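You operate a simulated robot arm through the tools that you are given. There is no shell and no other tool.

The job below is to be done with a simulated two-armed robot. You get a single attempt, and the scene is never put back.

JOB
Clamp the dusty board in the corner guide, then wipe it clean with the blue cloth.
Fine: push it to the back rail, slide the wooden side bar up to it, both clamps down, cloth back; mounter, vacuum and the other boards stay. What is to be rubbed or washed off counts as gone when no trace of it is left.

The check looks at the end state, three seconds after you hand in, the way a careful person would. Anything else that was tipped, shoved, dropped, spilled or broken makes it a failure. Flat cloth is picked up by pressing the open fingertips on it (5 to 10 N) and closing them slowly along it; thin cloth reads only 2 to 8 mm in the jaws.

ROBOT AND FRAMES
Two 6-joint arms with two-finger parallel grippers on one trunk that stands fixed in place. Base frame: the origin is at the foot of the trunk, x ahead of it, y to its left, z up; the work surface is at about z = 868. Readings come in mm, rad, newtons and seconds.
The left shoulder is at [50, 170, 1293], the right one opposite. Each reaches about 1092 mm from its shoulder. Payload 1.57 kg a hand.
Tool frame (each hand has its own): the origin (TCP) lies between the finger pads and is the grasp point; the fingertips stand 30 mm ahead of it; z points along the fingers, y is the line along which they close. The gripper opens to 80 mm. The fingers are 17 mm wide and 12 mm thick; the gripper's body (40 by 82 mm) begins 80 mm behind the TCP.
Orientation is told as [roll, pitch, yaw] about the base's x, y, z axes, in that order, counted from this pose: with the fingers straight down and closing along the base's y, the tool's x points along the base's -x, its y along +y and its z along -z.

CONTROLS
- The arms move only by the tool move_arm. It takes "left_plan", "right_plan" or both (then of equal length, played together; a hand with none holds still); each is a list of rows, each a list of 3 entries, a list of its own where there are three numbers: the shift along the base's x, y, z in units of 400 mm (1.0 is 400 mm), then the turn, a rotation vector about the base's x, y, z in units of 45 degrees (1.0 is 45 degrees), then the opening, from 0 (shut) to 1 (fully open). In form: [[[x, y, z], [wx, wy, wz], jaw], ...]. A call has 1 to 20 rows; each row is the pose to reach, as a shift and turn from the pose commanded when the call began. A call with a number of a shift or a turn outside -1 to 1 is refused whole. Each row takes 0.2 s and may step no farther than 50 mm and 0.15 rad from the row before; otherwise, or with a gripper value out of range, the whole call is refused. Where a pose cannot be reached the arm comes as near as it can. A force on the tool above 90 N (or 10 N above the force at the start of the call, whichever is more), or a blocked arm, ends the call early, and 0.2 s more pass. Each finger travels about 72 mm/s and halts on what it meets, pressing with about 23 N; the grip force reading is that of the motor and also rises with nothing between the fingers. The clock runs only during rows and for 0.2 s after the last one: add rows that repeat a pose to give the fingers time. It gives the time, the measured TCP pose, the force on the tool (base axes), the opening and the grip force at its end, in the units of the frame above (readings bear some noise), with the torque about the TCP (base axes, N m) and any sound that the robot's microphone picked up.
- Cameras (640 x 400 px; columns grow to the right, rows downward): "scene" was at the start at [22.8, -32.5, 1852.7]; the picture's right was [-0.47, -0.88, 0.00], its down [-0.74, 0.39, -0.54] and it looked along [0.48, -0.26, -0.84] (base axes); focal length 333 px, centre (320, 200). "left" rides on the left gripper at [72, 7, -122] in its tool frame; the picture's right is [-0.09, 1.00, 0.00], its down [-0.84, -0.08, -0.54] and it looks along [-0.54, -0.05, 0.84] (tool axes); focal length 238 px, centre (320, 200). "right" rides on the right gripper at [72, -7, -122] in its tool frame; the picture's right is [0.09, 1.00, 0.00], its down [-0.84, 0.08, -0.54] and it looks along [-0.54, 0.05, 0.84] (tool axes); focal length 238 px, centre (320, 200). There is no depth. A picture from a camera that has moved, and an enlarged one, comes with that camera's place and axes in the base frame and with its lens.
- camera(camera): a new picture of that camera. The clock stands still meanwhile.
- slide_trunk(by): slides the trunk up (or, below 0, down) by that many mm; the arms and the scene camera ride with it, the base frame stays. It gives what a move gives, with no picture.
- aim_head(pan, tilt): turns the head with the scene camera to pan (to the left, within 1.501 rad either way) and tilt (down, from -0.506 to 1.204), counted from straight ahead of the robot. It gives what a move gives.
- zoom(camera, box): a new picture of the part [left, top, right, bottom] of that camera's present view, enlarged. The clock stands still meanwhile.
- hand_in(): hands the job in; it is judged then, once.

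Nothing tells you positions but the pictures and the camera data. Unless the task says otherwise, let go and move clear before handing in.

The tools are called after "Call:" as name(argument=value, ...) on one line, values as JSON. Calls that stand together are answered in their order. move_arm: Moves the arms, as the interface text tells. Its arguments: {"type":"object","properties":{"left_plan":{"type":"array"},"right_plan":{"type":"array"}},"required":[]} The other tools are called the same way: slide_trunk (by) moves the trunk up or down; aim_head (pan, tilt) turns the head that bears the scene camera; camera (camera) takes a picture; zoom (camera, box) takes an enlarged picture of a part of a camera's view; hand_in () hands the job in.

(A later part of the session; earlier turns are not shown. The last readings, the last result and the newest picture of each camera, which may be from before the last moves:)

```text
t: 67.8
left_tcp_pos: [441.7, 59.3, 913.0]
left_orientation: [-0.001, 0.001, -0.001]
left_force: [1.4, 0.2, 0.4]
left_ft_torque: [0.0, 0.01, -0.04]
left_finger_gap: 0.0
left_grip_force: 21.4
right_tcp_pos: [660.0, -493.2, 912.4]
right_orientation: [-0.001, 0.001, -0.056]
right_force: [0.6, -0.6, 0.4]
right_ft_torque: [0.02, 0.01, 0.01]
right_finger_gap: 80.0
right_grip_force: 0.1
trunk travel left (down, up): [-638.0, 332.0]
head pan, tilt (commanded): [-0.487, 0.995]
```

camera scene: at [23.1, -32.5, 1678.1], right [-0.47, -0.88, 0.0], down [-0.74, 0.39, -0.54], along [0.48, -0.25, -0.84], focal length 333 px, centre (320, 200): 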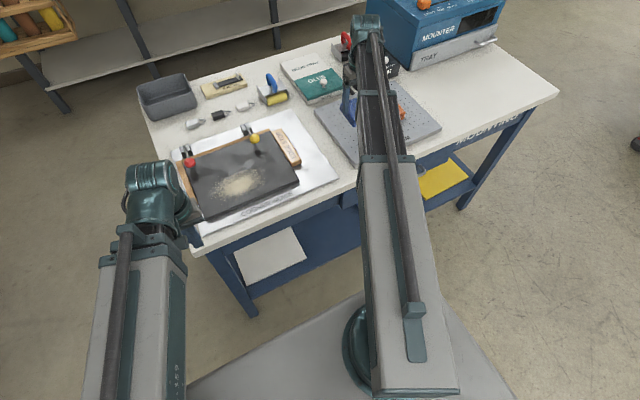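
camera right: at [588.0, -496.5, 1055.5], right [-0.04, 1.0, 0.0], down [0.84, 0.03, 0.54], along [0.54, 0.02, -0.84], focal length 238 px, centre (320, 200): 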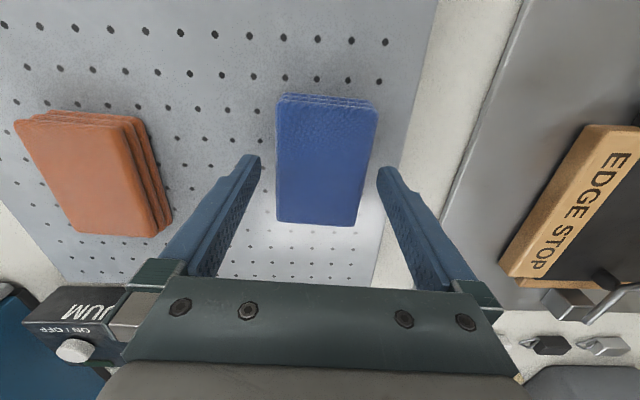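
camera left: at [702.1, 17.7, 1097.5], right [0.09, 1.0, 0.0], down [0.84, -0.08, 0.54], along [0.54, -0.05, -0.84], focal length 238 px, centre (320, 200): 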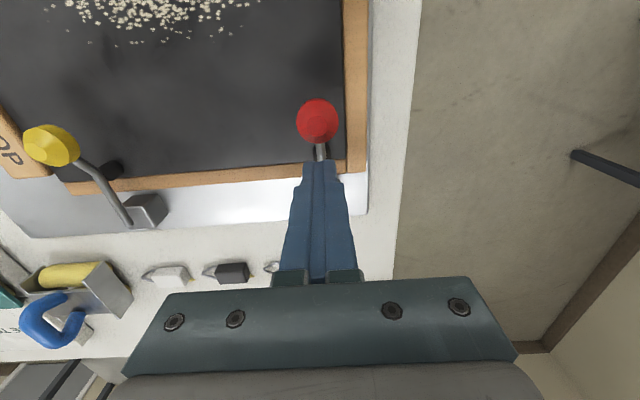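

Call:
slide_trunk(by=-2)

Call:
slide_trunk(by=-2)

Call:
zoom(camera="scene", box=[320, 60, 380, 130])

```text
t: 68.3
left_tcp_pos: [441.5, 59.3, 910.9]
left_orientation: [0.0, 0.001, 0.0]
left_force: [-0.1, 0.3, 1.1]
left_ft_torque: [0.0, 0.0, 0.0]
left_finger_gap: 0.0
left_grip_force: 21.6
right_tcp_pos: [661.1, -493.7, 911.6]
right_orientation: [0.0, -0.001, -0.056]
right_force: [5.1, -2.8, 19.9]
right_ft_torque: [0.7, -0.04, -0.14]
right_finger_gap: 79.6
right_grip_force: 0.0
trunk travel left (down, up): [-636.0, 334.0]
head pan, tilt (commanded): [-0.487, 0.995]
```

```text
t: 68.8
left_tcp_pos: [439.7, 60.1, 910.2]
left_orientation: [-0.003, 0.001, 0.0]
left_force: [0.8, 0.6, -0.1]
left_ft_torque: [0.0, 0.02, -0.02]
left_finger_gap: 0.3
left_grip_force: 21.0
right_tcp_pos: [660.7, -492.4, 912.3]
right_orientation: [-0.003, -0.005, -0.056]
right_force: [15.7, -8.4, 60.9]
right_ft_torque: [1.96, -0.33, -0.46]
right_finger_gap: 77.8
right_grip_force: 0.1
trunk travel left (down, up): [-634.0, 336.0]
head pan, tilt (commanded): [-0.487, 0.995]
```

```text
5.71 times, centred on (350, 95) of scene
camera zoom: at [19.5, -29.8, 1579.0], right [-0.47, -0.88, 0.0], down [-0.74, 0.39, -0.55], along [0.48, -0.26, -0.84], focal length 1902 px, centre (149, 800)
```

zoom: 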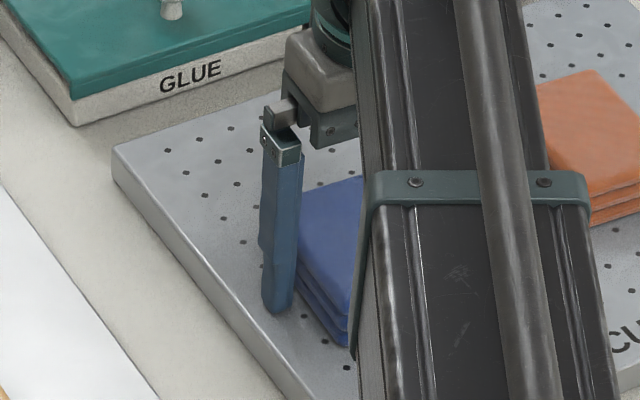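

The plate is touched at TCP z≈912 (too firm at 61 N, so I'm backing off at once). I'll raise 8 mm and grip with the tips just above the plate.

Call:
slide_trunk(by=7)

Call:
camera(camera="right")

Call:
zoom(camera="scene", box=[300, 40, 460, 170])

```text
t: 69.4
left_tcp_pos: [442.1, 57.7, 915.6]
left_orientation: [-0.002, 0.003, 0.0]
left_force: [0.9, 0.9, 0.3]
left_ft_torque: [0.0, 0.0, -0.01]
left_finger_gap: 0.1
left_grip_force: 21.1
right_tcp_pos: [659.2, -494.0, 915.7]
right_orientation: [0.0, 0.002, -0.053]
right_force: [0.1, 0.2, 0.2]
right_ft_torque: [0.02, 0.04, 0.01]
right_finger_gap: 79.9
right_grip_force: 0.2
trunk travel left (down, up): [-641.0, 329.0]
head pan, tilt (commanded): [-0.487, 0.995]
```

```text
taken
camera right: at [587.2, -496.4, 1037.9], right [-0.04, 1.0, 0.0], down [0.84, 0.03, 0.54], along [0.54, 0.02, -0.84], focal length 238 px, centre (320, 200)
```

right: 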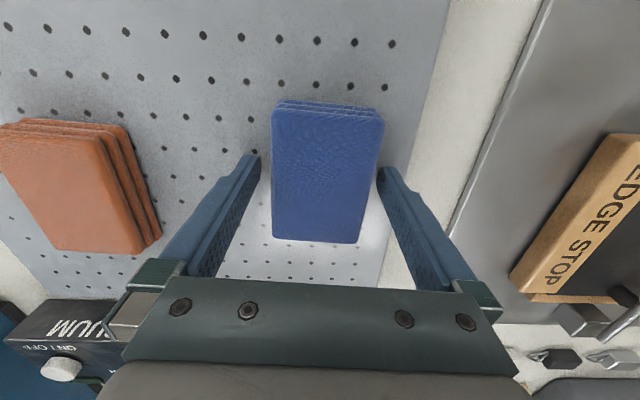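

```text
3.08 times, centred on (380, 105) of scene
camera zoom: at [22.9, -32.4, 1584.7], right [-0.47, -0.88, 0.0], down [-0.74, 0.39, -0.54], along [0.48, -0.26, -0.84], focal length 1024 px, centre (135, 492)
```

zoom: 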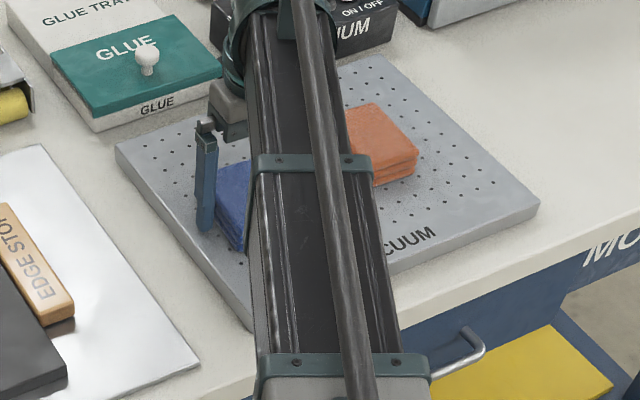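

Fingertips now ~4 mm above the plate. Closing again slowly.

Call:
move_arm(right_plan=[[[0, 0, 0], [0, 0, 0], 0.95], [[0, 0, 0], [0, 0, 0], 0.9], [[0, 0, 0], [0, 0, 0], 0.86], [[0, 0, 0], [0, 0, 0], 0.82], [[0, 0, 0], [0, 0, 0], 0.79], [[0, 0, 0], [0, 0, 0], 0.76], [[0, 0, 0], [0, 0, 0], 0.7], [[0, 0, 0], [0, 0, 0], 0.5], [[0, 0, 0], [0, 0, 0], 0.3], [[0, 0, 0], [0, 0, 0], 0.3], [[0, 0, 0], [0, 0, 0], 0.3]])

Call:
slide_trunk(by=5)

Call:
camera(camera="right")

```text
t: 71.8
left_tcp_pos: [442.0, 58.9, 915.2]
left_orientation: [-0.003, 0.002, -0.001]
left_force: [-0.4, -0.3, -0.6]
left_ft_torque: [0.01, -0.04, 0.0]
left_finger_gap: 0.1
left_grip_force: 21.4
right_tcp_pos: [662.3, -494.4, 915.5]
right_orientation: [0.0, 0.0, -0.057]
right_force: [1.1, 0.1, 1.5]
right_ft_torque: [0.02, -0.01, 0.0]
right_finger_gap: 61.1
right_grip_force: 23.3
trunk travel left (down, up): [-641.0, 329.0]
head pan, tilt (commanded): [-0.487, 0.995]
```

```text
t: 72.3
left_tcp_pos: [443.0, 57.3, 921.4]
left_orientation: [-0.001, 0.002, 0.0]
left_force: [0.2, 0.8, -0.9]
left_ft_torque: [0.01, 0.0, 0.01]
left_finger_gap: 0.0
left_grip_force: 21.3
right_tcp_pos: [659.5, -493.6, 920.5]
right_orientation: [-0.002, 0.0, -0.055]
right_force: [0.6, -1.2, -0.9]
right_ft_torque: [-0.03, 0.0, 0.02]
right_finger_gap: 61.1
right_grip_force: 22.8
trunk travel left (down, up): [-646.0, 324.0]
head pan, tilt (commanded): [-0.487, 0.995]
```

```text
taken
camera right: at [588.1, -496.7, 1043.3], right [-0.04, 1.0, 0.0], down [0.84, 0.03, 0.54], along [0.54, 0.02, -0.84], focal length 238 px, centre (320, 200)
```

right: 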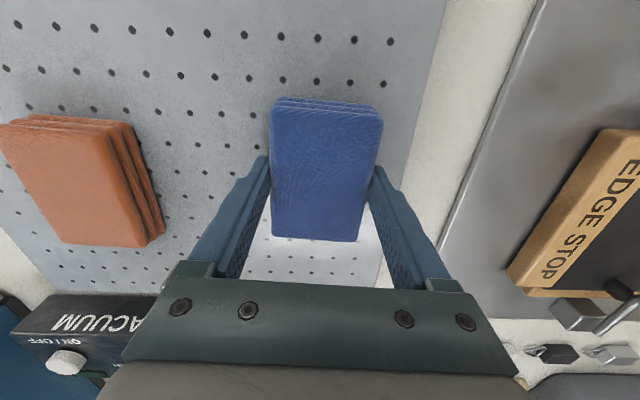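

This time the cloth rises with the hand. Lifting on gently with a check.

Call:
slide_trunk(by=10)

Call:
camera(camera="right")

Call:
slide_trunk(by=15)

Call:
camera(camera="right")

```text
t: 72.9
left_tcp_pos: [441.9, 57.6, 931.6]
left_orientation: [-0.001, 0.003, 0.0]
left_force: [0.1, -0.4, -0.4]
left_ft_torque: [0.03, -0.01, 0.01]
left_finger_gap: 0.1
left_grip_force: 21.1
right_tcp_pos: [661.4, -494.1, 931.6]
right_orientation: [-0.002, 0.001, -0.055]
right_force: [-0.5, -0.5, -0.6]
right_ft_torque: [0.0, 0.02, -0.02]
right_finger_gap: 61.5
right_grip_force: 22.9
trunk travel left (down, up): [-656.0, 314.0]
head pan, tilt (commanded): [-0.487, 0.995]
```

```text
taken
camera right: at [588.2, -496.6, 1053.3], right [-0.04, 1.0, 0.0], down [0.84, 0.03, 0.54], along [0.54, 0.02, -0.84], focal length 238 px, centre (320, 200)
```

right: 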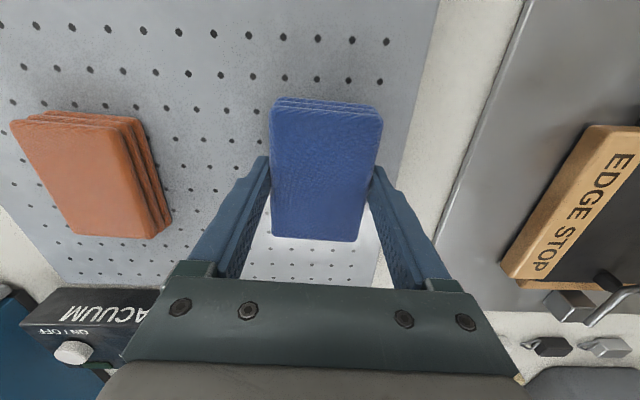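

```text
t: 73.5
left_tcp_pos: [442.3, 58.5, 947.0]
left_orientation: [-0.004, 0.003, 0.002]
left_force: [-0.7, 0.5, 0.0]
left_ft_torque: [0.01, 0.02, 0.03]
left_finger_gap: 0.0
left_grip_force: 20.9
right_tcp_pos: [660.7, -493.3, 945.6]
right_orientation: [-0.002, 0.0, -0.056]
right_force: [-0.1, -0.3, -0.9]
right_ft_torque: [-0.01, -0.01, -0.01]
right_finger_gap: 61.1
right_grip_force: 23.1
trunk travel left (down, up): [-671.0, 299.0]
head pan, tilt (commanded): [-0.487, 0.995]
```

```text
taken
camera right: at [588.2, -496.7, 1068.3], right [-0.04, 1.0, 0.0], down [0.84, 0.03, 0.54], along [0.54, 0.02, -0.84], focal length 238 px, centre (320, 200)
```

right: 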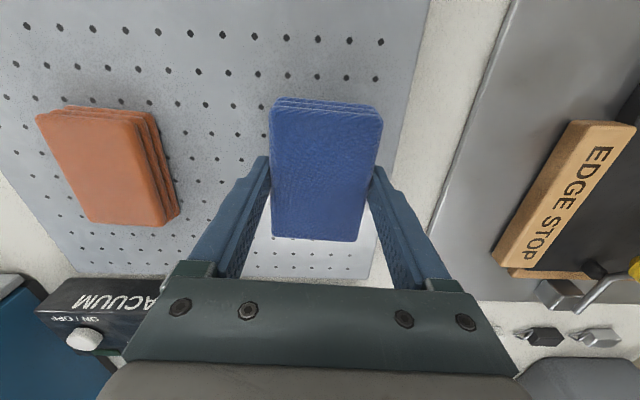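

The cloth is firmly held now (bottom ≈ 34 mm below TCP). I'll lift it clear, swing the left hand away to the left off the bench, and carry the cloth over the board's right part.

Call:
slide_trunk(by=55)

Call:
move_arm(left_plan=[[[0.009, 0.08, 0], [0, 0, 0], 0], [[0.018, 0.16, 0], [0, 0, 0], 0], [[0.027, 0.24, 0], [0, 0, 0], 0], [[0.036, 0.32, 0], [0, 0, 0], 0], [[0.045, 0.4, 0], [0, 0, 0], 0], [[0.054, 0.48, 0], [0, 0, 0], 0], [[0.063, 0.54, 0], [0, 0, 0], 0], [[0.07, 0.6, 0], [0, 0, 0], 0]], right_plan=[[[-0.016, 0.092, 0], [0, 0, 0], 0.3], [[-0.031, 0.184, 0], [0, 0, 0], 0.3], [[-0.047, 0.276, 0], [0, 0, 0], 0.3], [[-0.063, 0.368, 0], [0, 0, 0], 0.3], [[-0.078, 0.459, 0], [0, 0, 0], 0.3], [[-0.094, 0.551, 0], [0, 0, 0], 0.3], [[-0.11, 0.643, 0], [0, 0, 0], 0.3], [[-0.125, 0.735, 0], [0, 0, 0], 0.3]])

Call:
camera(camera="right")

Call:
camera(camera="scene")

```text
t: 74.5
left_tcp_pos: [441.6, 58.7, 1001.6]
left_orientation: [-0.001, 0.003, -0.001]
left_force: [0.3, -0.1, 0.3]
left_ft_torque: [0.01, 0.0, 0.03]
left_finger_gap: 0.0
left_grip_force: 21.4
right_tcp_pos: [660.3, -493.5, 1001.1]
right_orientation: [-0.001, 0.0, -0.055]
right_force: [-0.9, 0.1, -0.2]
right_ft_torque: [-0.04, -0.01, -0.05]
right_finger_gap: 61.1
right_grip_force: 23.3
trunk travel left (down, up): [-726.0, 244.0]
head pan, tilt (commanded): [-0.487, 0.995]
```

```text
t: 76.3
left_tcp_pos: [469.2, 299.5, 1001.1]
left_orientation: [0.0, 0.001, 0.001]
left_force: [0.4, 0.3, 0.5]
left_ft_torque: [0.01, -0.01, 0.0]
left_finger_gap: 0.0
left_grip_force: 21.7
left hand out of reach, approached as far as the arm can: row 1, 2, 3
right_tcp_pos: [609.9, -197.9, 1001.7]
right_orientation: [0.001, 0.001, -0.056]
right_force: [0.5, 0.2, -0.1]
right_ft_torque: [-0.01, -0.01, -0.02]
right_finger_gap: 61.2
right_grip_force: 22.8
trunk travel left (down, up): [-726.0, 244.0]
head pan, tilt (commanded): [-0.487, 0.995]
```

```text
taken
camera right: at [537.2, -200.8, 1123.5], right [-0.04, 1.0, 0.0], down [0.84, 0.03, 0.54], along [0.54, 0.02, -0.84], focal length 238 px, centre (320, 200)
```

right: 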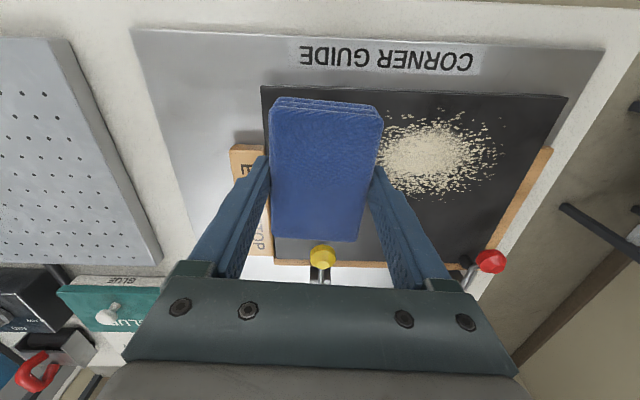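

```text
taken
camera scene: at [22.8, -31.7, 1670.2], right [-0.47, -0.88, 0.0], down [-0.74, 0.39, -0.54], along [0.48, -0.26, -0.84], focal length 333 px, centre (320, 200)
```

scene: 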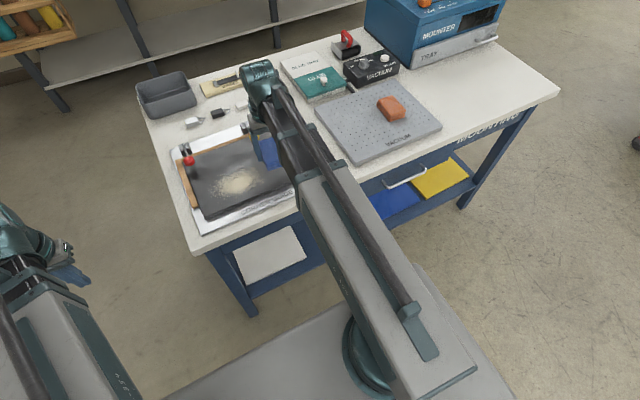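

The cloth hovers over the dust-free right-front of the board; dust spans about x 580–695, y −185…−5. Lowering until the cloth touches the board.

Call:
slide_trunk(by=-70)

Call:
slide_trunk(by=-4)

Call:
slide_trunk(by=-2)

```text
t: 77.4
left_tcp_pos: [468.8, 298.7, 931.2]
left_orientation: [-0.001, 0.001, 0.001]
left_force: [0.4, 0.3, 0.0]
left_ft_torque: [0.01, -0.01, 0.01]
left_finger_gap: 0.0
left_grip_force: 21.0
right_tcp_pos: [609.7, -198.9, 931.4]
right_orientation: [0.0, -0.001, -0.055]
right_force: [0.3, -0.2, 0.8]
right_ft_torque: [0.0, -0.01, -0.01]
right_finger_gap: 61.1
right_grip_force: 22.8
trunk travel left (down, up): [-656.0, 314.0]
head pan, tilt (commanded): [-0.487, 0.995]
```

```text
t: 77.9
left_tcp_pos: [468.0, 299.8, 927.1]
left_orientation: [-0.003, 0.002, 0.0]
left_force: [-0.4, 0.0, 0.0]
left_ft_torque: [0.05, -0.02, -0.03]
left_finger_gap: 0.0
left_grip_force: 21.2
right_tcp_pos: [609.6, -199.1, 926.6]
right_orientation: [-0.001, -0.001, -0.056]
right_force: [0.5, 0.0, -0.9]
right_ft_torque: [0.0, 0.0, 0.0]
right_finger_gap: 61.0
right_grip_force: 23.0
trunk travel left (down, up): [-652.0, 318.0]
head pan, tilt (commanded): [-0.487, 0.995]
```

```text
t: 78.4
left_tcp_pos: [468.7, 298.9, 924.4]
left_orientation: [-0.002, 0.002, 0.0]
left_force: [0.7, -1.1, 0.0]
left_ft_torque: [-0.01, 0.04, 0.04]
left_finger_gap: 0.0
left_grip_force: 21.6
right_tcp_pos: [609.2, -199.0, 924.5]
right_orientation: [0.0, 0.0, -0.055]
right_force: [0.1, 0.4, -1.1]
right_ft_torque: [-0.03, 0.0, -0.02]
right_finger_gap: 61.2
right_grip_force: 23.3
trunk travel left (down, up): [-650.0, 320.0]
head pan, tilt (commanded): [-0.487, 0.995]
```

Call:
slide_trunk(by=-2)

Call:
slide_trunk(by=-2)

Call:
zoom(camera="scene", box=[160, 90, 330, 210])

```text
t: 78.9
left_tcp_pos: [467.8, 299.1, 923.1]
left_orientation: [-0.002, 0.001, -0.001]
left_force: [-0.3, 0.7, 0.0]
left_ft_torque: [0.01, 0.0, 0.0]
left_finger_gap: 0.0
left_grip_force: 21.5
right_tcp_pos: [609.8, -199.8, 923.4]
right_orientation: [-0.001, 0.0, -0.056]
right_force: [-0.2, -0.1, -1.6]
right_ft_torque: [-0.01, 0.02, 0.03]
right_finger_gap: 61.2
right_grip_force: 23.0
trunk travel left (down, up): [-648.0, 322.0]
head pan, tilt (commanded): [-0.487, 0.995]
```

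```text
t: 79.5
left_tcp_pos: [469.3, 299.3, 920.3]
left_orientation: [-0.003, 0.002, -0.001]
left_force: [-0.4, 0.6, -0.1]
left_ft_torque: [0.0, 0.01, 0.02]
left_finger_gap: 0.0
left_grip_force: 21.2
right_tcp_pos: [609.5, -198.7, 920.6]
right_orientation: [-0.001, 0.0, -0.055]
right_force: [-0.9, -0.4, -1.9]
right_ft_torque: [0.02, 0.02, -0.01]
right_finger_gap: 61.1
right_grip_force: 23.4
trunk travel left (down, up): [-646.0, 324.0]
head pan, tilt (commanded): [-0.487, 0.995]
```

```text
3.33 times, centred on (245, 150) of scene
camera zoom: at [22.8, -32.4, 1590.1], right [-0.47, -0.88, 0.0], down [-0.74, 0.39, -0.54], along [0.48, -0.26, -0.84], focal length 1109 px, centre (570, 367)
```

zoom: 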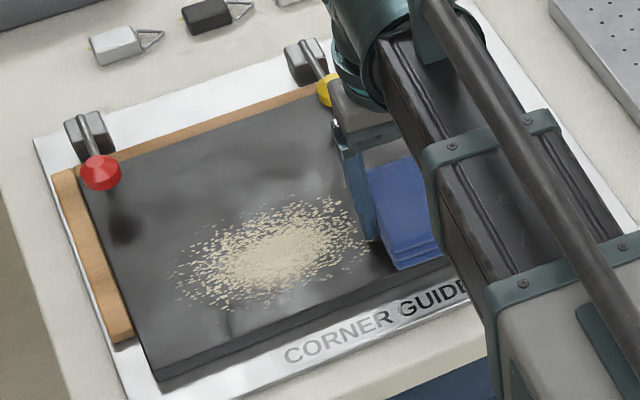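

No contact yet, a little lower still.

Call:
slide_trunk(by=-2)

Call:
slide_trunk(by=-1.5)

Call:
slide_trunk(by=-1.5)

```text
t: 80.0
left_tcp_pos: [468.8, 300.0, 917.8]
left_orientation: [-0.002, 0.001, -0.001]
left_force: [0.1, -0.4, -0.3]
left_ft_torque: [0.0, 0.01, 0.0]
left_finger_gap: 0.2
left_grip_force: 21.6
right_tcp_pos: [609.9, -199.0, 920.0]
right_orientation: [-0.001, 0.0, -0.057]
right_force: [-0.3, 0.2, -0.5]
right_ft_torque: [-0.01, 0.0, 0.0]
right_finger_gap: 60.9
right_grip_force: 22.8
trunk travel left (down, up): [-644.0, 326.0]
head pan, tilt (commanded): [-0.487, 0.995]
```

```text
t: 80.5
left_tcp_pos: [469.2, 299.4, 917.9]
left_orientation: [-0.002, 0.002, 0.0]
left_force: [-0.2, 0.2, 0.5]
left_ft_torque: [-0.02, -0.01, 0.01]
left_finger_gap: 0.0
left_grip_force: 21.6
right_tcp_pos: [610.2, -199.4, 916.8]
right_orientation: [0.0, 0.0, -0.056]
right_force: [1.2, -1.3, 8.8]
right_ft_torque: [-0.01, 0.02, -0.02]
right_finger_gap: 61.0
right_grip_force: 22.3
trunk travel left (down, up): [-643.0, 327.0]
head pan, tilt (commanded): [-0.487, 0.995]
```

```text
t: 81.0
left_tcp_pos: [467.2, 300.1, 917.7]
left_orientation: [-0.001, -0.001, 0.0]
left_force: [0.4, 0.0, -0.1]
left_ft_torque: [0.03, 0.0, -0.03]
left_finger_gap: 0.2
left_grip_force: 21.2
right_tcp_pos: [610.6, -199.9, 916.5]
right_orientation: [0.001, -0.004, -0.056]
right_force: [5.8, -2.8, 32.2]
right_ft_torque: [-0.08, -0.1, -0.02]
right_finger_gap: 61.2
right_grip_force: 22.9
trunk travel left (down, up): [-641.0, 329.0]
head pan, tilt (commanded): [-0.487, 0.995]
```

Contact with the board — 32 N is too firm, so I'll ease up to roughly 10 N before wiping.

Call:
slide_trunk(by=1.4)

```text
t: 81.5
left_tcp_pos: [468.9, 298.2, 917.5]
left_orientation: [-0.002, 0.003, 0.001]
left_force: [-0.1, -0.4, -0.4]
left_ft_torque: [-0.03, -0.01, 0.0]
left_finger_gap: 0.0
left_grip_force: 21.5
right_tcp_pos: [609.3, -198.9, 917.0]
right_orientation: [-0.001, 0.002, -0.055]
right_force: [3.5, -1.3, 10.6]
right_ft_torque: [-0.08, -0.35, -0.01]
right_finger_gap: 61.0
right_grip_force: 22.8
trunk travel left (down, up): [-642.0, 328.0]
head pan, tilt (commanded): [-0.487, 0.995]
```

About 10 N contact. First wiping stroke leftward along y at x≈610.

Call:
move_arm(right_plan=[[[0, 0.03, 0], [0, 0, 0], 0.3], [[0, 0.06, 0], [0, 0, 0], 0.3], [[0, 0.09, 0], [0, 0, 0], 0.3], [[0, 0.12, 0], [0, 0, 0], 0.3], [[0, 0.15, 0], [0, 0, 0], 0.3], [[0, 0.18, 0], [0, 0, 0], 0.3], [[0, 0.21, 0], [0, 0, 0], 0.3], [[0, 0.24, 0], [0, 0, 0], 0.3]])

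Call:
camera(camera="right")

Call:
zoom(camera="scene", box=[150, 80, 340, 210])

```text
t: 83.3
left_tcp_pos: [468.0, 298.0, 917.7]
left_orientation: [-0.003, 0.002, 0.0]
left_force: [-0.4, -0.1, -0.1]
left_ft_torque: [-0.01, 0.01, 0.0]
left_finger_gap: 0.0
left_grip_force: 21.3
right_tcp_pos: [610.5, -103.2, 917.5]
right_orientation: [0.001, -0.001, -0.055]
right_force: [0.4, -1.2, 2.9]
right_ft_torque: [-0.02, 0.03, 0.03]
right_finger_gap: 60.7
right_grip_force: 23.2
trunk travel left (down, up): [-642.0, 328.0]
head pan, tilt (commanded): [-0.487, 0.995]
```

```text
taken
camera right: at [538.2, -105.9, 1039.9], right [-0.04, 1.0, 0.0], down [0.84, 0.03, 0.54], along [0.54, 0.02, -0.84], focal length 238 px, centre (320, 200)
```

right: 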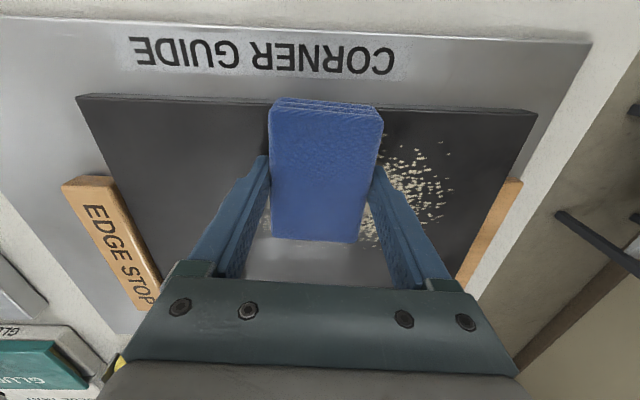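

```text
3.08 times, centred on (245, 145) of scene
camera zoom: at [22.7, -32.4, 1586.5], right [-0.47, -0.88, 0.0], down [-0.74, 0.39, -0.54], along [0.48, -0.26, -0.84], focal length 1024 px, centre (551, 369)
```

zoom: 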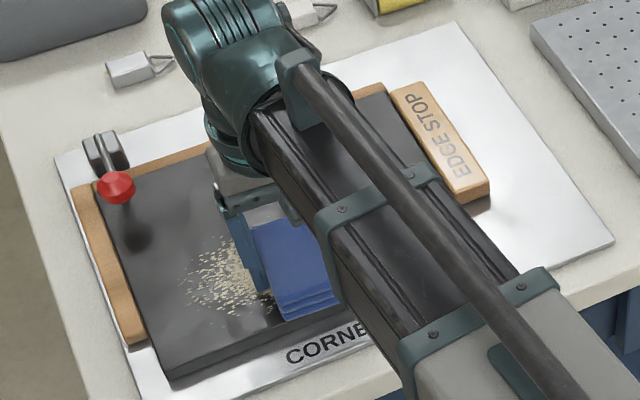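

Dust behind the stroke is gone. Contact is light (3 N), so I'll press a touch more and continue.

Call:
slide_trunk(by=-0.5)

Call:
move_arm(right_plan=[[[0, 0.03, 0], [0, 0, 0], 0.3], [[0, 0.06, 0], [0, 0, 0], 0.3], [[0, 0.09, 0], [0, 0, 0], 0.3], [[0, 0.12, 0], [0, 0, 0], 0.3], [[0, 0.15, 0], [0, 0, 0], 0.3], [[0, 0.18, 0], [0, 0, 0], 0.3], [[0, 0.21, 0], [0, 0, 0], 0.3], [[0, 0.23, 0], [0, 0, 0], 0.3]])

Call:
camera(camera="right")

Call:
zoom(camera="scene", box=[150, 80, 340, 210])

```text
t: 83.8
left_tcp_pos: [468.6, 300.2, 917.9]
left_orientation: [-0.003, 0.002, 0.0]
left_force: [-0.5, 0.3, -0.2]
left_ft_torque: [0.02, 0.04, -0.03]
left_finger_gap: 0.0
left_grip_force: 21.9
right_tcp_pos: [611.5, -103.7, 916.6]
right_orientation: [-0.001, 0.001, -0.055]
right_force: [1.0, -1.1, 11.1]
right_ft_torque: [0.03, 0.02, -0.03]
right_finger_gap: 61.4
right_grip_force: 22.8
trunk travel left (down, up): [-642.0, 328.0]
head pan, tilt (commanded): [-0.487, 0.995]
```

```text
t: 85.6
left_tcp_pos: [467.9, 299.1, 916.8]
left_orientation: [-0.002, 0.002, 0.0]
left_force: [0.1, 0.3, 0.5]
left_ft_torque: [-0.01, 0.02, 0.02]
left_finger_gap: 0.2
left_grip_force: 21.4
right_tcp_pos: [609.4, -11.9, 917.2]
right_orientation: [0.001, 0.0, -0.055]
right_force: [-1.8, -4.1, 8.8]
right_ft_torque: [-0.15, 0.03, 0.0]
right_finger_gap: 60.8
right_grip_force: 23.1
trunk travel left (down, up): [-642.0, 328.0]
head pan, tilt (commanded): [-0.487, 0.995]
```

```text
taken
camera right: at [537.4, -14.6, 1039.7], right [-0.04, 1.0, 0.0], down [0.84, 0.03, 0.54], along [0.54, 0.02, -0.84], focal length 238 px, centre (320, 200)
```

right: 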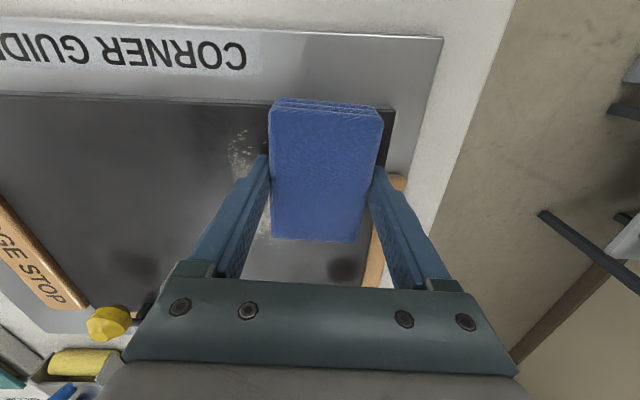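

```text
3.08 times, centred on (245, 145) of scene
camera zoom: at [22.0, -32.8, 1586.1], right [-0.47, -0.88, 0.0], down [-0.74, 0.39, -0.54], along [0.48, -0.25, -0.84], focal length 1024 px, centre (551, 369)
```

zoom: 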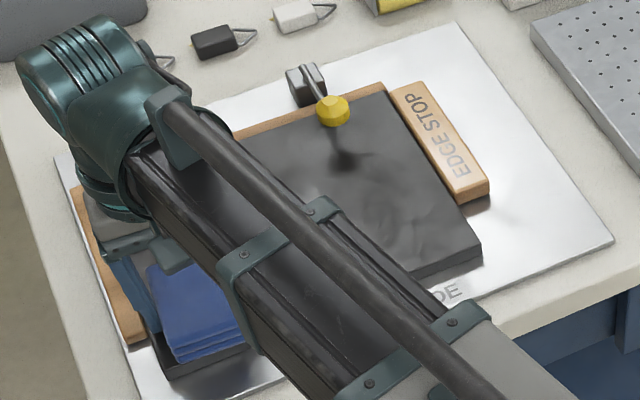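

Most of the front band is clean, with a faint residue near [600, −67]. Next stroke: shift to x≈655 and wipe back to the right.

Call:
move_arm(right_plan=[[[0.03, -0.015, 0], [0, 0, 0], 0.3], [[0.06, -0.02, 0], [0, 0, 0], 0.3], [[0.09, -0.02, 0], [0, 0, 0], 0.3], [[0.115, -0.02, 0], [0, 0, 0], 0.3], [[0.115, -0.05, 0], [0, 0, 0], 0.3], [[0.115, -0.08, 0], [0, 0, 0], 0.3], [[0.115, -0.11, 0], [0, 0, 0], 0.3], [[0.115, -0.14, 0], [0, 0, 0], 0.3], [[0.115, -0.17, 0], [0, 0, 0], 0.3], [[0.115, -0.2, 0], [0, 0, 0], 0.3], [[0.115, -0.23, 0], [0, 0, 0], 0.3]])

Call:
camera(camera="right")

```text
t: 88.0
left_tcp_pos: [468.8, 300.0, 916.7]
left_orientation: [-0.002, 0.001, -0.001]
left_force: [0.5, 1.0, 0.1]
left_ft_torque: [0.0, -0.04, 0.02]
left_finger_gap: 0.0
left_grip_force: 21.7
right_tcp_pos: [656.1, -102.9, 917.1]
right_orientation: [0.001, 0.001, -0.055]
right_force: [0.0, 2.2, 6.8]
right_ft_torque: [0.12, -0.05, 0.01]
right_finger_gap: 61.1
right_grip_force: 23.1
trunk travel left (down, up): [-642.0, 328.0]
head pan, tilt (commanded): [-0.487, 0.995]
```

```text
taken
camera right: at [583.1, -105.8, 1039.6], right [-0.04, 1.0, 0.0], down [0.84, 0.03, 0.54], along [0.54, 0.02, -0.84], focal length 238 px, centre (320, 200)
```

right: 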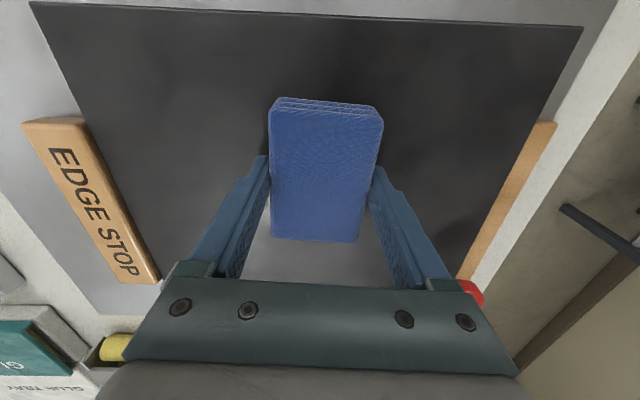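

The board already looks clean in view. I'll complete the stroke and make an overlapping pass to be sure.

Call:
move_arm(right_plan=[[[0, -0.035, 0], [0, 0, 0], 0.3], [[0, -0.07, 0], [0, 0, 0], 0.3], [[0, -0.105, 0], [0, 0, 0], 0.3], [[0, -0.14, 0], [0, 0, 0], 0.3], [[0, -0.175, 0], [0, 0, 0], 0.3], [[0, -0.21, 0], [0, 0, 0], 0.3], [[0, -0.23, 0], [0, 0, 0], 0.3], [[0.03, -0.23, 0], [0, 0, 0], 0.3], [[0.03, -0.19, 0], [0, 0, 0], 0.3], [[0.03, -0.15, 0], [0, 0, 0], 0.3], [[0.03, -0.11, 0], [0, 0, 0], 0.3], [[0.03, -0.07, 0], [0, 0, 0], 0.3], [[0.03, -0.03, 0], [0, 0, 0], 0.3], [[0.03, 0.01, 0], [0, 0, 0], 0.3], [[0.03, 0.05, 0], [0, 0, 0], 0.3], [[0.03, 0.09, 0], [0, 0, 0], 0.3], [[0.03, 0.13, 0], [0, 0, 0], 0.3], [[0.03, 0.17, 0], [0, 0, 0], 0.3], [[0.03, 0.205, 0], [0, 0, 0], 0.3]])

Call:
camera(camera="right")

Call:
zoom(camera="scene", box=[150, 80, 340, 210])

```text
t: 92.0
left_tcp_pos: [468.6, 298.4, 917.1]
left_orientation: [-0.002, 0.002, 0.001]
left_force: [-0.1, 0.6, -0.3]
left_ft_torque: [-0.03, 0.0, 0.03]
left_finger_gap: 0.0
left_grip_force: 21.4
right_tcp_pos: [668.2, -20.6, 916.6]
right_orientation: [0.0, 0.0, -0.056]
right_force: [0.4, -2.1, 4.3]
right_ft_torque: [-0.07, -0.05, 0.01]
right_finger_gap: 60.9
right_grip_force: 23.3
trunk travel left (down, up): [-642.0, 328.0]
head pan, tilt (commanded): [-0.487, 0.995]
```

```text
taken
camera right: at [595.9, -23.5, 1039.5], right [-0.04, 1.0, 0.0], down [0.84, 0.03, 0.54], along [0.54, 0.02, -0.84], focal length 238 px, centre (320, 200)
```

right: 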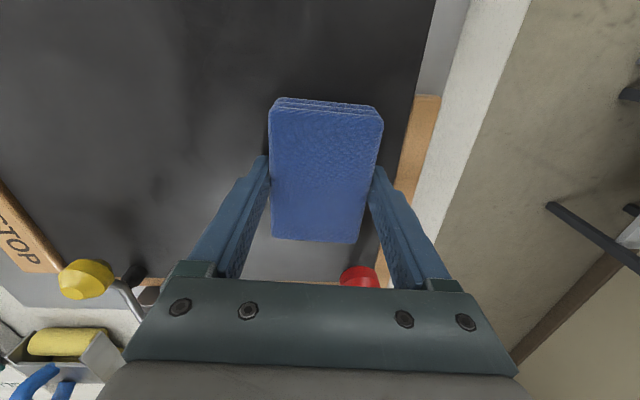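

```text
3.08 times, centred on (245, 145) of scene
camera zoom: at [22.5, -32.4, 1586.1], right [-0.47, -0.88, 0.0], down [-0.74, 0.39, -0.54], along [0.48, -0.26, -0.84], focal length 1024 px, centre (551, 369)
```

zoom: 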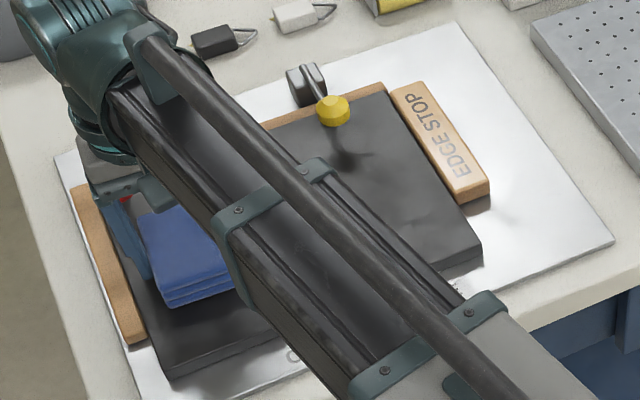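

Clean so far. One more overlapping pass along the front band at x≈605, then I'll lift and inspect.

Call:
move_arm(right_plan=[[[-0.04, 0, 0], [0, 0, 0], 0.3], [[-0.08, 0, 0], [0, 0, 0], 0.3], [[-0.12, 0, 0], [0, 0, 0], 0.3], [[-0.1575, 0.015, 0], [0, 0, 0], 0.3], [[-0.1575, -0.03, 0], [0, 0, 0], 0.3], [[-0.1575, -0.065, 0], [0, 0, 0], 0.3], [[-0.1575, -0.1, 0], [0, 0, 0], 0.3], [[-0.1575, -0.135, 0], [0, 0, 0], 0.3], [[-0.1575, -0.17, 0], [0, 0, 0], 0.3], [[-0.1575, -0.205, 0], [0, 0, 0], 0.3], [[-0.1575, -0.24, 0], [0, 0, 0], 0.3], [[-0.1575, -0.275, 0], [0, 0, 0], 0.3], [[-0.1575, -0.31, 0], [0, 0, 0], 0.3], [[-0.1575, -0.345, 0], [0, 0, 0], 0.3], [[-0.1575, -0.38, 0], [0, 0, 0], 0.3], [[-0.1575, -0.415, 0], [0, 0, 0], 0.3], [[-0.1575, -0.445, 0], [0, 0, 0], 0.3]])

Call:
camera(camera="right")

Call:
zoom(camera="scene", box=[150, 80, 340, 210])

```text
t: 95.6
left_tcp_pos: [468.9, 298.4, 917.0]
left_orientation: [-0.003, 0.001, 0.0]
left_force: [-1.1, -0.8, 0.1]
left_ft_torque: [0.02, -0.04, 0.04]
left_finger_gap: 0.1
left_grip_force: 21.7
right_tcp_pos: [605.3, -199.1, 916.8]
right_orientation: [-0.001, 0.001, -0.055]
right_force: [-0.1, 1.2, 3.1]
right_ft_torque: [0.05, -0.01, -0.03]
right_finger_gap: 61.1
right_grip_force: 23.1
trunk travel left (down, up): [-642.0, 328.0]
head pan, tilt (commanded): [-0.487, 0.995]
```

```text
taken
camera right: at [533.0, -201.3, 1039.5], right [-0.04, 1.0, 0.0], down [0.84, 0.03, 0.54], along [0.54, 0.02, -0.84], focal length 238 px, centre (320, 200)
```

right: 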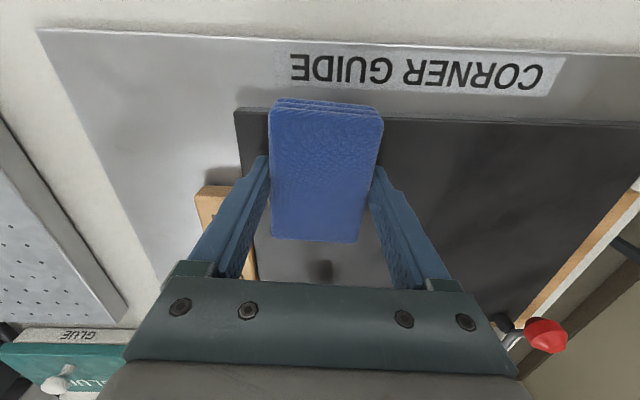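

```text
3.08 times, centred on (245, 145) of scene
camera zoom: at [22.6, -32.2, 1586.1], right [-0.47, -0.88, 0.0], down [-0.74, 0.39, -0.54], along [0.48, -0.26, -0.84], focal length 1024 px, centre (551, 369)
```

zoom: 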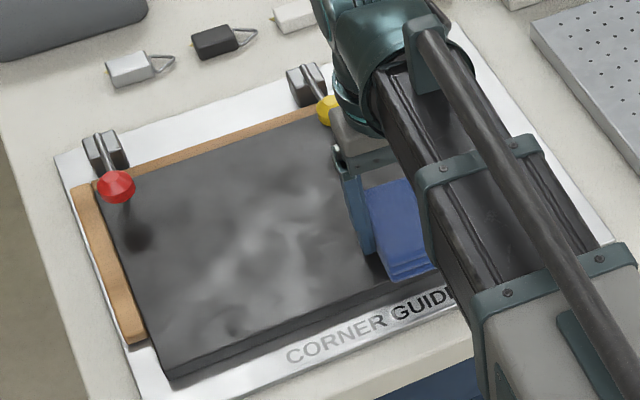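

The specks are gone, but I see a cloudy sheen on the board; I'll zoom in to tell reflection from residue.

Call:
zoom(camera="scene", box=[180, 115, 275, 205])

Call:
zoom(camera="right", box=[370, 100, 640, 300])

```text
4.44 times, centred on (228, 160) of scene
camera zoom: at [22.6, -32.2, 1586.1], right [-0.47, -0.88, 0.0], down [-0.74, 0.39, -0.54], along [0.48, -0.26, -0.84], focal length 1479 px, centre (731, 378)
```

zoom: 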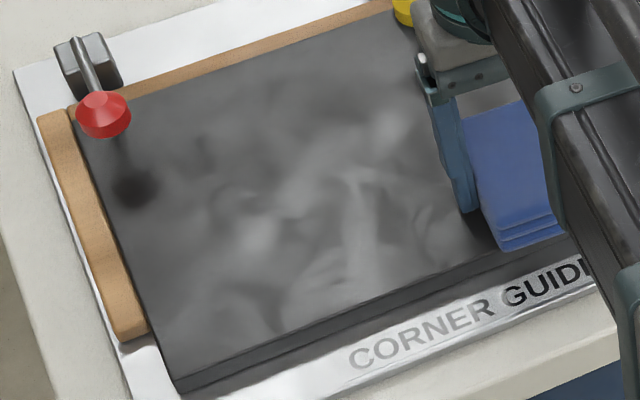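

```text
2.00 times, centred on (505, 200) of right
camera zoom: at [533.0, -201.3, 1039.5], right [-0.04, 1.0, 0.0], down [0.84, 0.03, 0.54], along [0.54, 0.02, -0.84], focal length 477 px, centre (-50, 200)
```

zoom: 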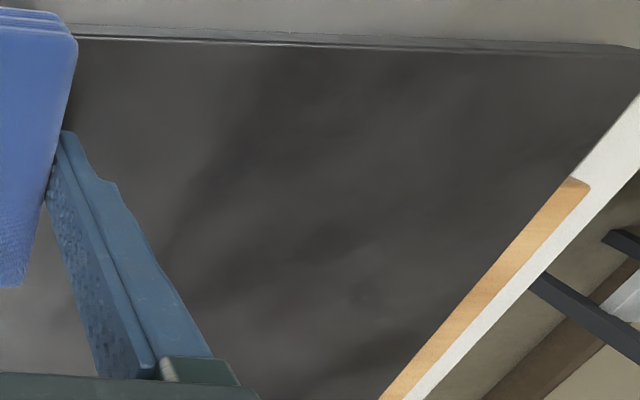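

From the right camera the surface is evenly dark; the sheen looks like reflection. I'll lift the cloth away and inspect the whole board from a different height.

Call:
slide_trunk(by=5)

Call:
slide_trunk(by=80)

Call:
camera(camera="right")

Call:
zoom(camera="scene", box=[160, 100, 350, 240])

```text
t: 96.2
left_tcp_pos: [468.6, 299.2, 921.7]
left_orientation: [-0.001, 0.002, 0.0]
left_force: [0.8, -0.1, 0.0]
left_ft_torque: [-0.02, 0.02, 0.01]
left_finger_gap: 0.1
left_grip_force: 21.7
right_tcp_pos: [605.6, -199.4, 921.4]
right_orientation: [-0.001, 0.0, -0.055]
right_force: [-0.1, -0.2, -0.6]
right_ft_torque: [0.04, -0.01, -0.04]
right_finger_gap: 61.2
right_grip_force: 22.7
trunk travel left (down, up): [-647.0, 323.0]
head pan, tilt (commanded): [-0.487, 0.995]
```

```text
t: 97.3
left_tcp_pos: [468.7, 298.4, 1000.8]
left_orientation: [-0.001, 0.002, 0.001]
left_force: [0.2, 0.3, 0.3]
left_ft_torque: [0.0, -0.03, -0.06]
left_finger_gap: 0.1
left_grip_force: 21.8
right_tcp_pos: [605.7, -199.1, 1002.8]
right_orientation: [0.0, -0.001, -0.056]
right_force: [-0.4, -0.4, -0.5]
right_ft_torque: [-0.03, -0.01, -0.01]
right_finger_gap: 61.0
right_grip_force: 23.4
trunk travel left (down, up): [-727.0, 243.0]
head pan, tilt (commanded): [-0.487, 0.995]
```

```text
taken
camera right: at [533.3, -201.4, 1124.3], right [-0.04, 1.0, 0.0], down [0.84, 0.03, 0.54], along [0.54, 0.02, -0.84], focal length 238 px, centre (320, 200)
```

right: 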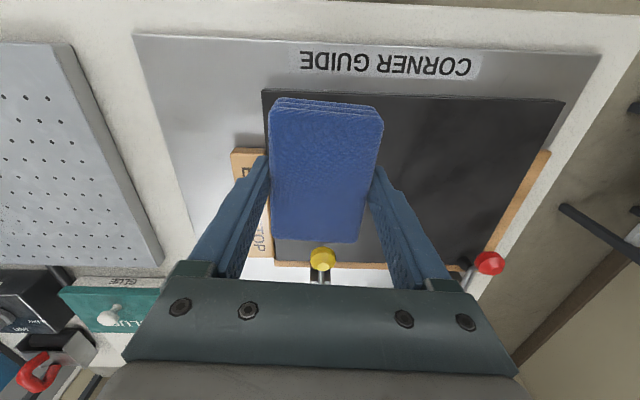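

```text
2.86 times, centred on (255, 170) of scene
camera zoom: at [23.1, -32.4, 1671.0], right [-0.47, -0.88, 0.0], down [-0.74, 0.39, -0.54], along [0.48, -0.26, -0.84], focal length 951 px, centre (506, 286)
```

zoom: 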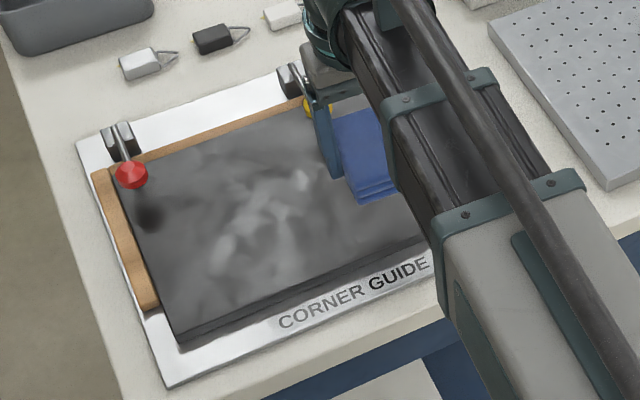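

I need to be sure the sheen is a reflection, so I'll raise the trunk and see whether the pale patch moves with the viewpoint.

Call:
slide_trunk(by=150)

Call:
zoom(camera="scene", box=[170, 130, 350, 260])

Call:
zoom(camera="right", box=[260, 80, 560, 280])

```text
t: 99.1
left_tcp_pos: [468.9, 298.5, 1152.7]
left_orientation: [-0.001, 0.002, 0.001]
left_force: [-0.4, 0.0, -0.5]
left_ft_torque: [-0.02, 0.02, -0.01]
left_finger_gap: 0.0
left_grip_force: 21.1
right_tcp_pos: [605.7, -199.4, 1151.3]
right_orientation: [-0.001, 0.001, -0.057]
right_force: [-0.5, -0.5, -1.4]
right_ft_torque: [-0.04, 0.02, 0.0]
right_finger_gap: 61.0
right_grip_force: 23.0
trunk travel left (down, up): [-877.0, 93.0]
head pan, tilt (commanded): [-0.487, 0.995]
```

```text
3.08 times, centred on (260, 195) of scene
camera zoom: at [23.0, -32.4, 1821.0], right [-0.47, -0.88, 0.0], down [-0.74, 0.39, -0.54], along [0.48, -0.26, -0.84], focal length 1024 px, centre (505, 215)
```

zoom: 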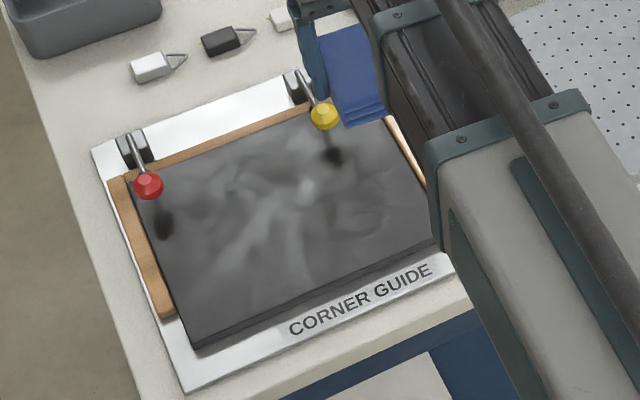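

```text
2.00 times, centred on (410, 180) of right
camera zoom: at [533.3, -201.4, 1274.3], right [-0.04, 1.0, 0.0], down [0.84, 0.03, 0.54], along [0.54, 0.02, -0.84], focal length 477 px, centre (140, 240)
```

zoom: 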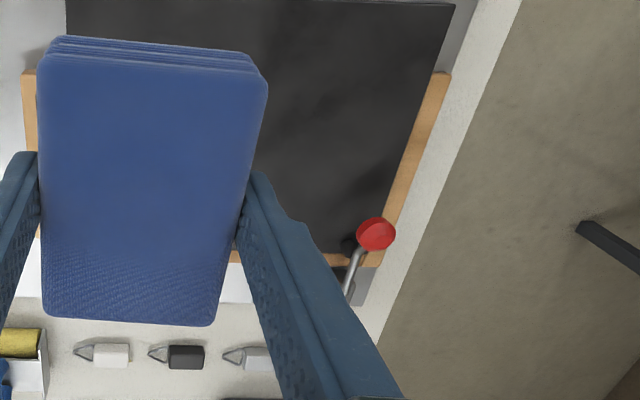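

The pale patch shifts and changes with viewpoint while the overhead camera shows an evenly dark surface, so it's reflection — the dust is gone. Now carrying the cloth back over its spot on the vacuum plate.

Call:
move_arm(right_plan=[[[0.017, -0.092, 0], [0, 0, 0], 0.3], [[0.034, -0.184, 0], [0, 0, 0], 0.3], [[0.052, -0.276, 0], [0, 0, 0], 0.3], [[0.069, -0.368, 0], [0, 0, 0], 0.3], [[0.086, -0.459, 0], [0, 0, 0], 0.3], [[0.103, -0.551, 0], [0, 0, 0], 0.3], [[0.12, -0.643, 0], [0, 0, 0], 0.3], [[0.1375, -0.735, 0], [0, 0, 0], 0.3]])

Call:
camera(camera="right")

Call:
zoom(camera="scene", box=[170, 130, 350, 260])

```text
t: 100.9
left_tcp_pos: [469.0, 297.4, 1151.8]
left_orientation: [0.0, 0.001, -0.001]
left_force: [-0.7, 0.6, 0.4]
left_ft_torque: [-0.01, 0.02, -0.01]
left_finger_gap: 0.0
left_grip_force: 20.9
right_tcp_pos: [659.5, -495.9, 1151.7]
right_orientation: [0.0, 0.0, -0.054]
right_force: [0.1, -0.3, -0.3]
right_ft_torque: [-0.01, 0.01, -0.01]
right_finger_gap: 61.1
right_grip_force: 22.6
trunk travel left (down, up): [-877.0, 93.0]
head pan, tilt (commanded): [-0.487, 0.995]
```

```text
taken
camera right: at [587.1, -498.3, 1274.0], right [-0.04, 1.0, 0.0], down [0.84, 0.03, 0.54], along [0.54, 0.02, -0.84], focal length 238 px, centre (320, 200)
```

right: 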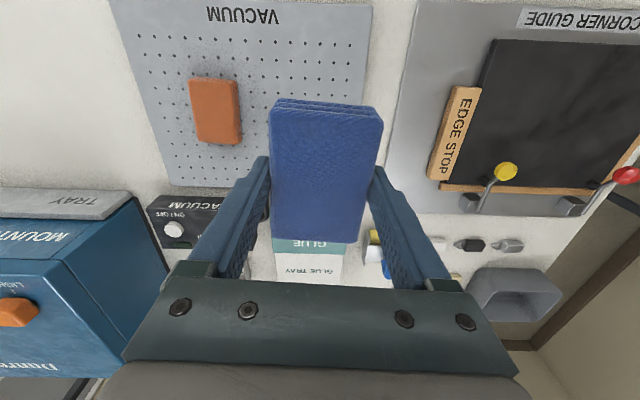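

```text
3.08 times, centred on (260, 195) of scene
camera zoom: at [23.2, -33.3, 1821.0], right [-0.47, -0.88, 0.0], down [-0.74, 0.39, -0.54], along [0.48, -0.25, -0.84], focal length 1024 px, centre (505, 215)
```

zoom: 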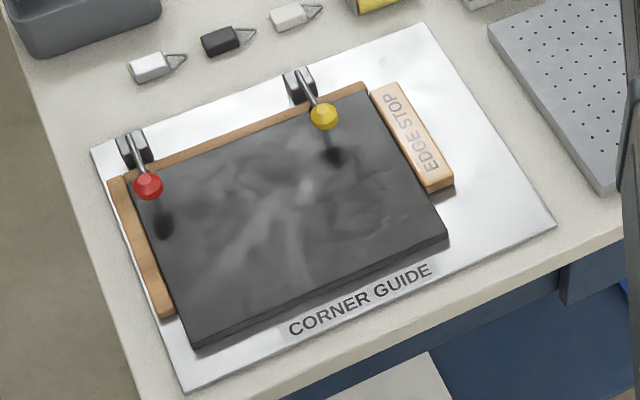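

Before setting the cloth down, a close look at the entire board for any leftover specks.

Call:
zoom(camera="scene", box=[205, 150, 300, 235])

Call:
zoom(camera="right", box=[420, 20, 640, 220])

```text
4.71 times, centred on (252, 192) of scene
camera zoom: at [23.2, -33.3, 1821.0], right [-0.47, -0.88, 0.0], down [-0.74, 0.39, -0.54], along [0.48, -0.25, -0.84], focal length 1566 px, centre (638, 235)
```

zoom: 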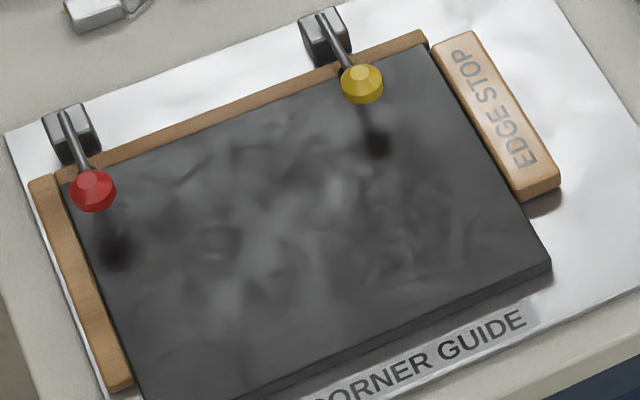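

```text
2.00 times, centred on (530, 120) of right
camera zoom: at [587.1, -498.3, 1274.0], right [-0.04, 1.0, 0.0], down [0.84, 0.03, 0.54], along [0.54, 0.02, -0.84], focal length 477 px, centre (-100, 360)
```

zoom: 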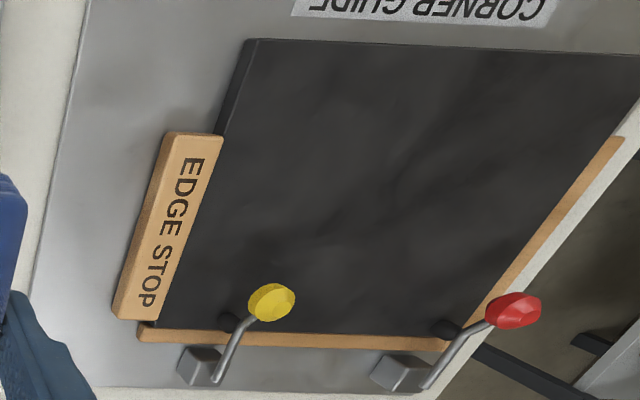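

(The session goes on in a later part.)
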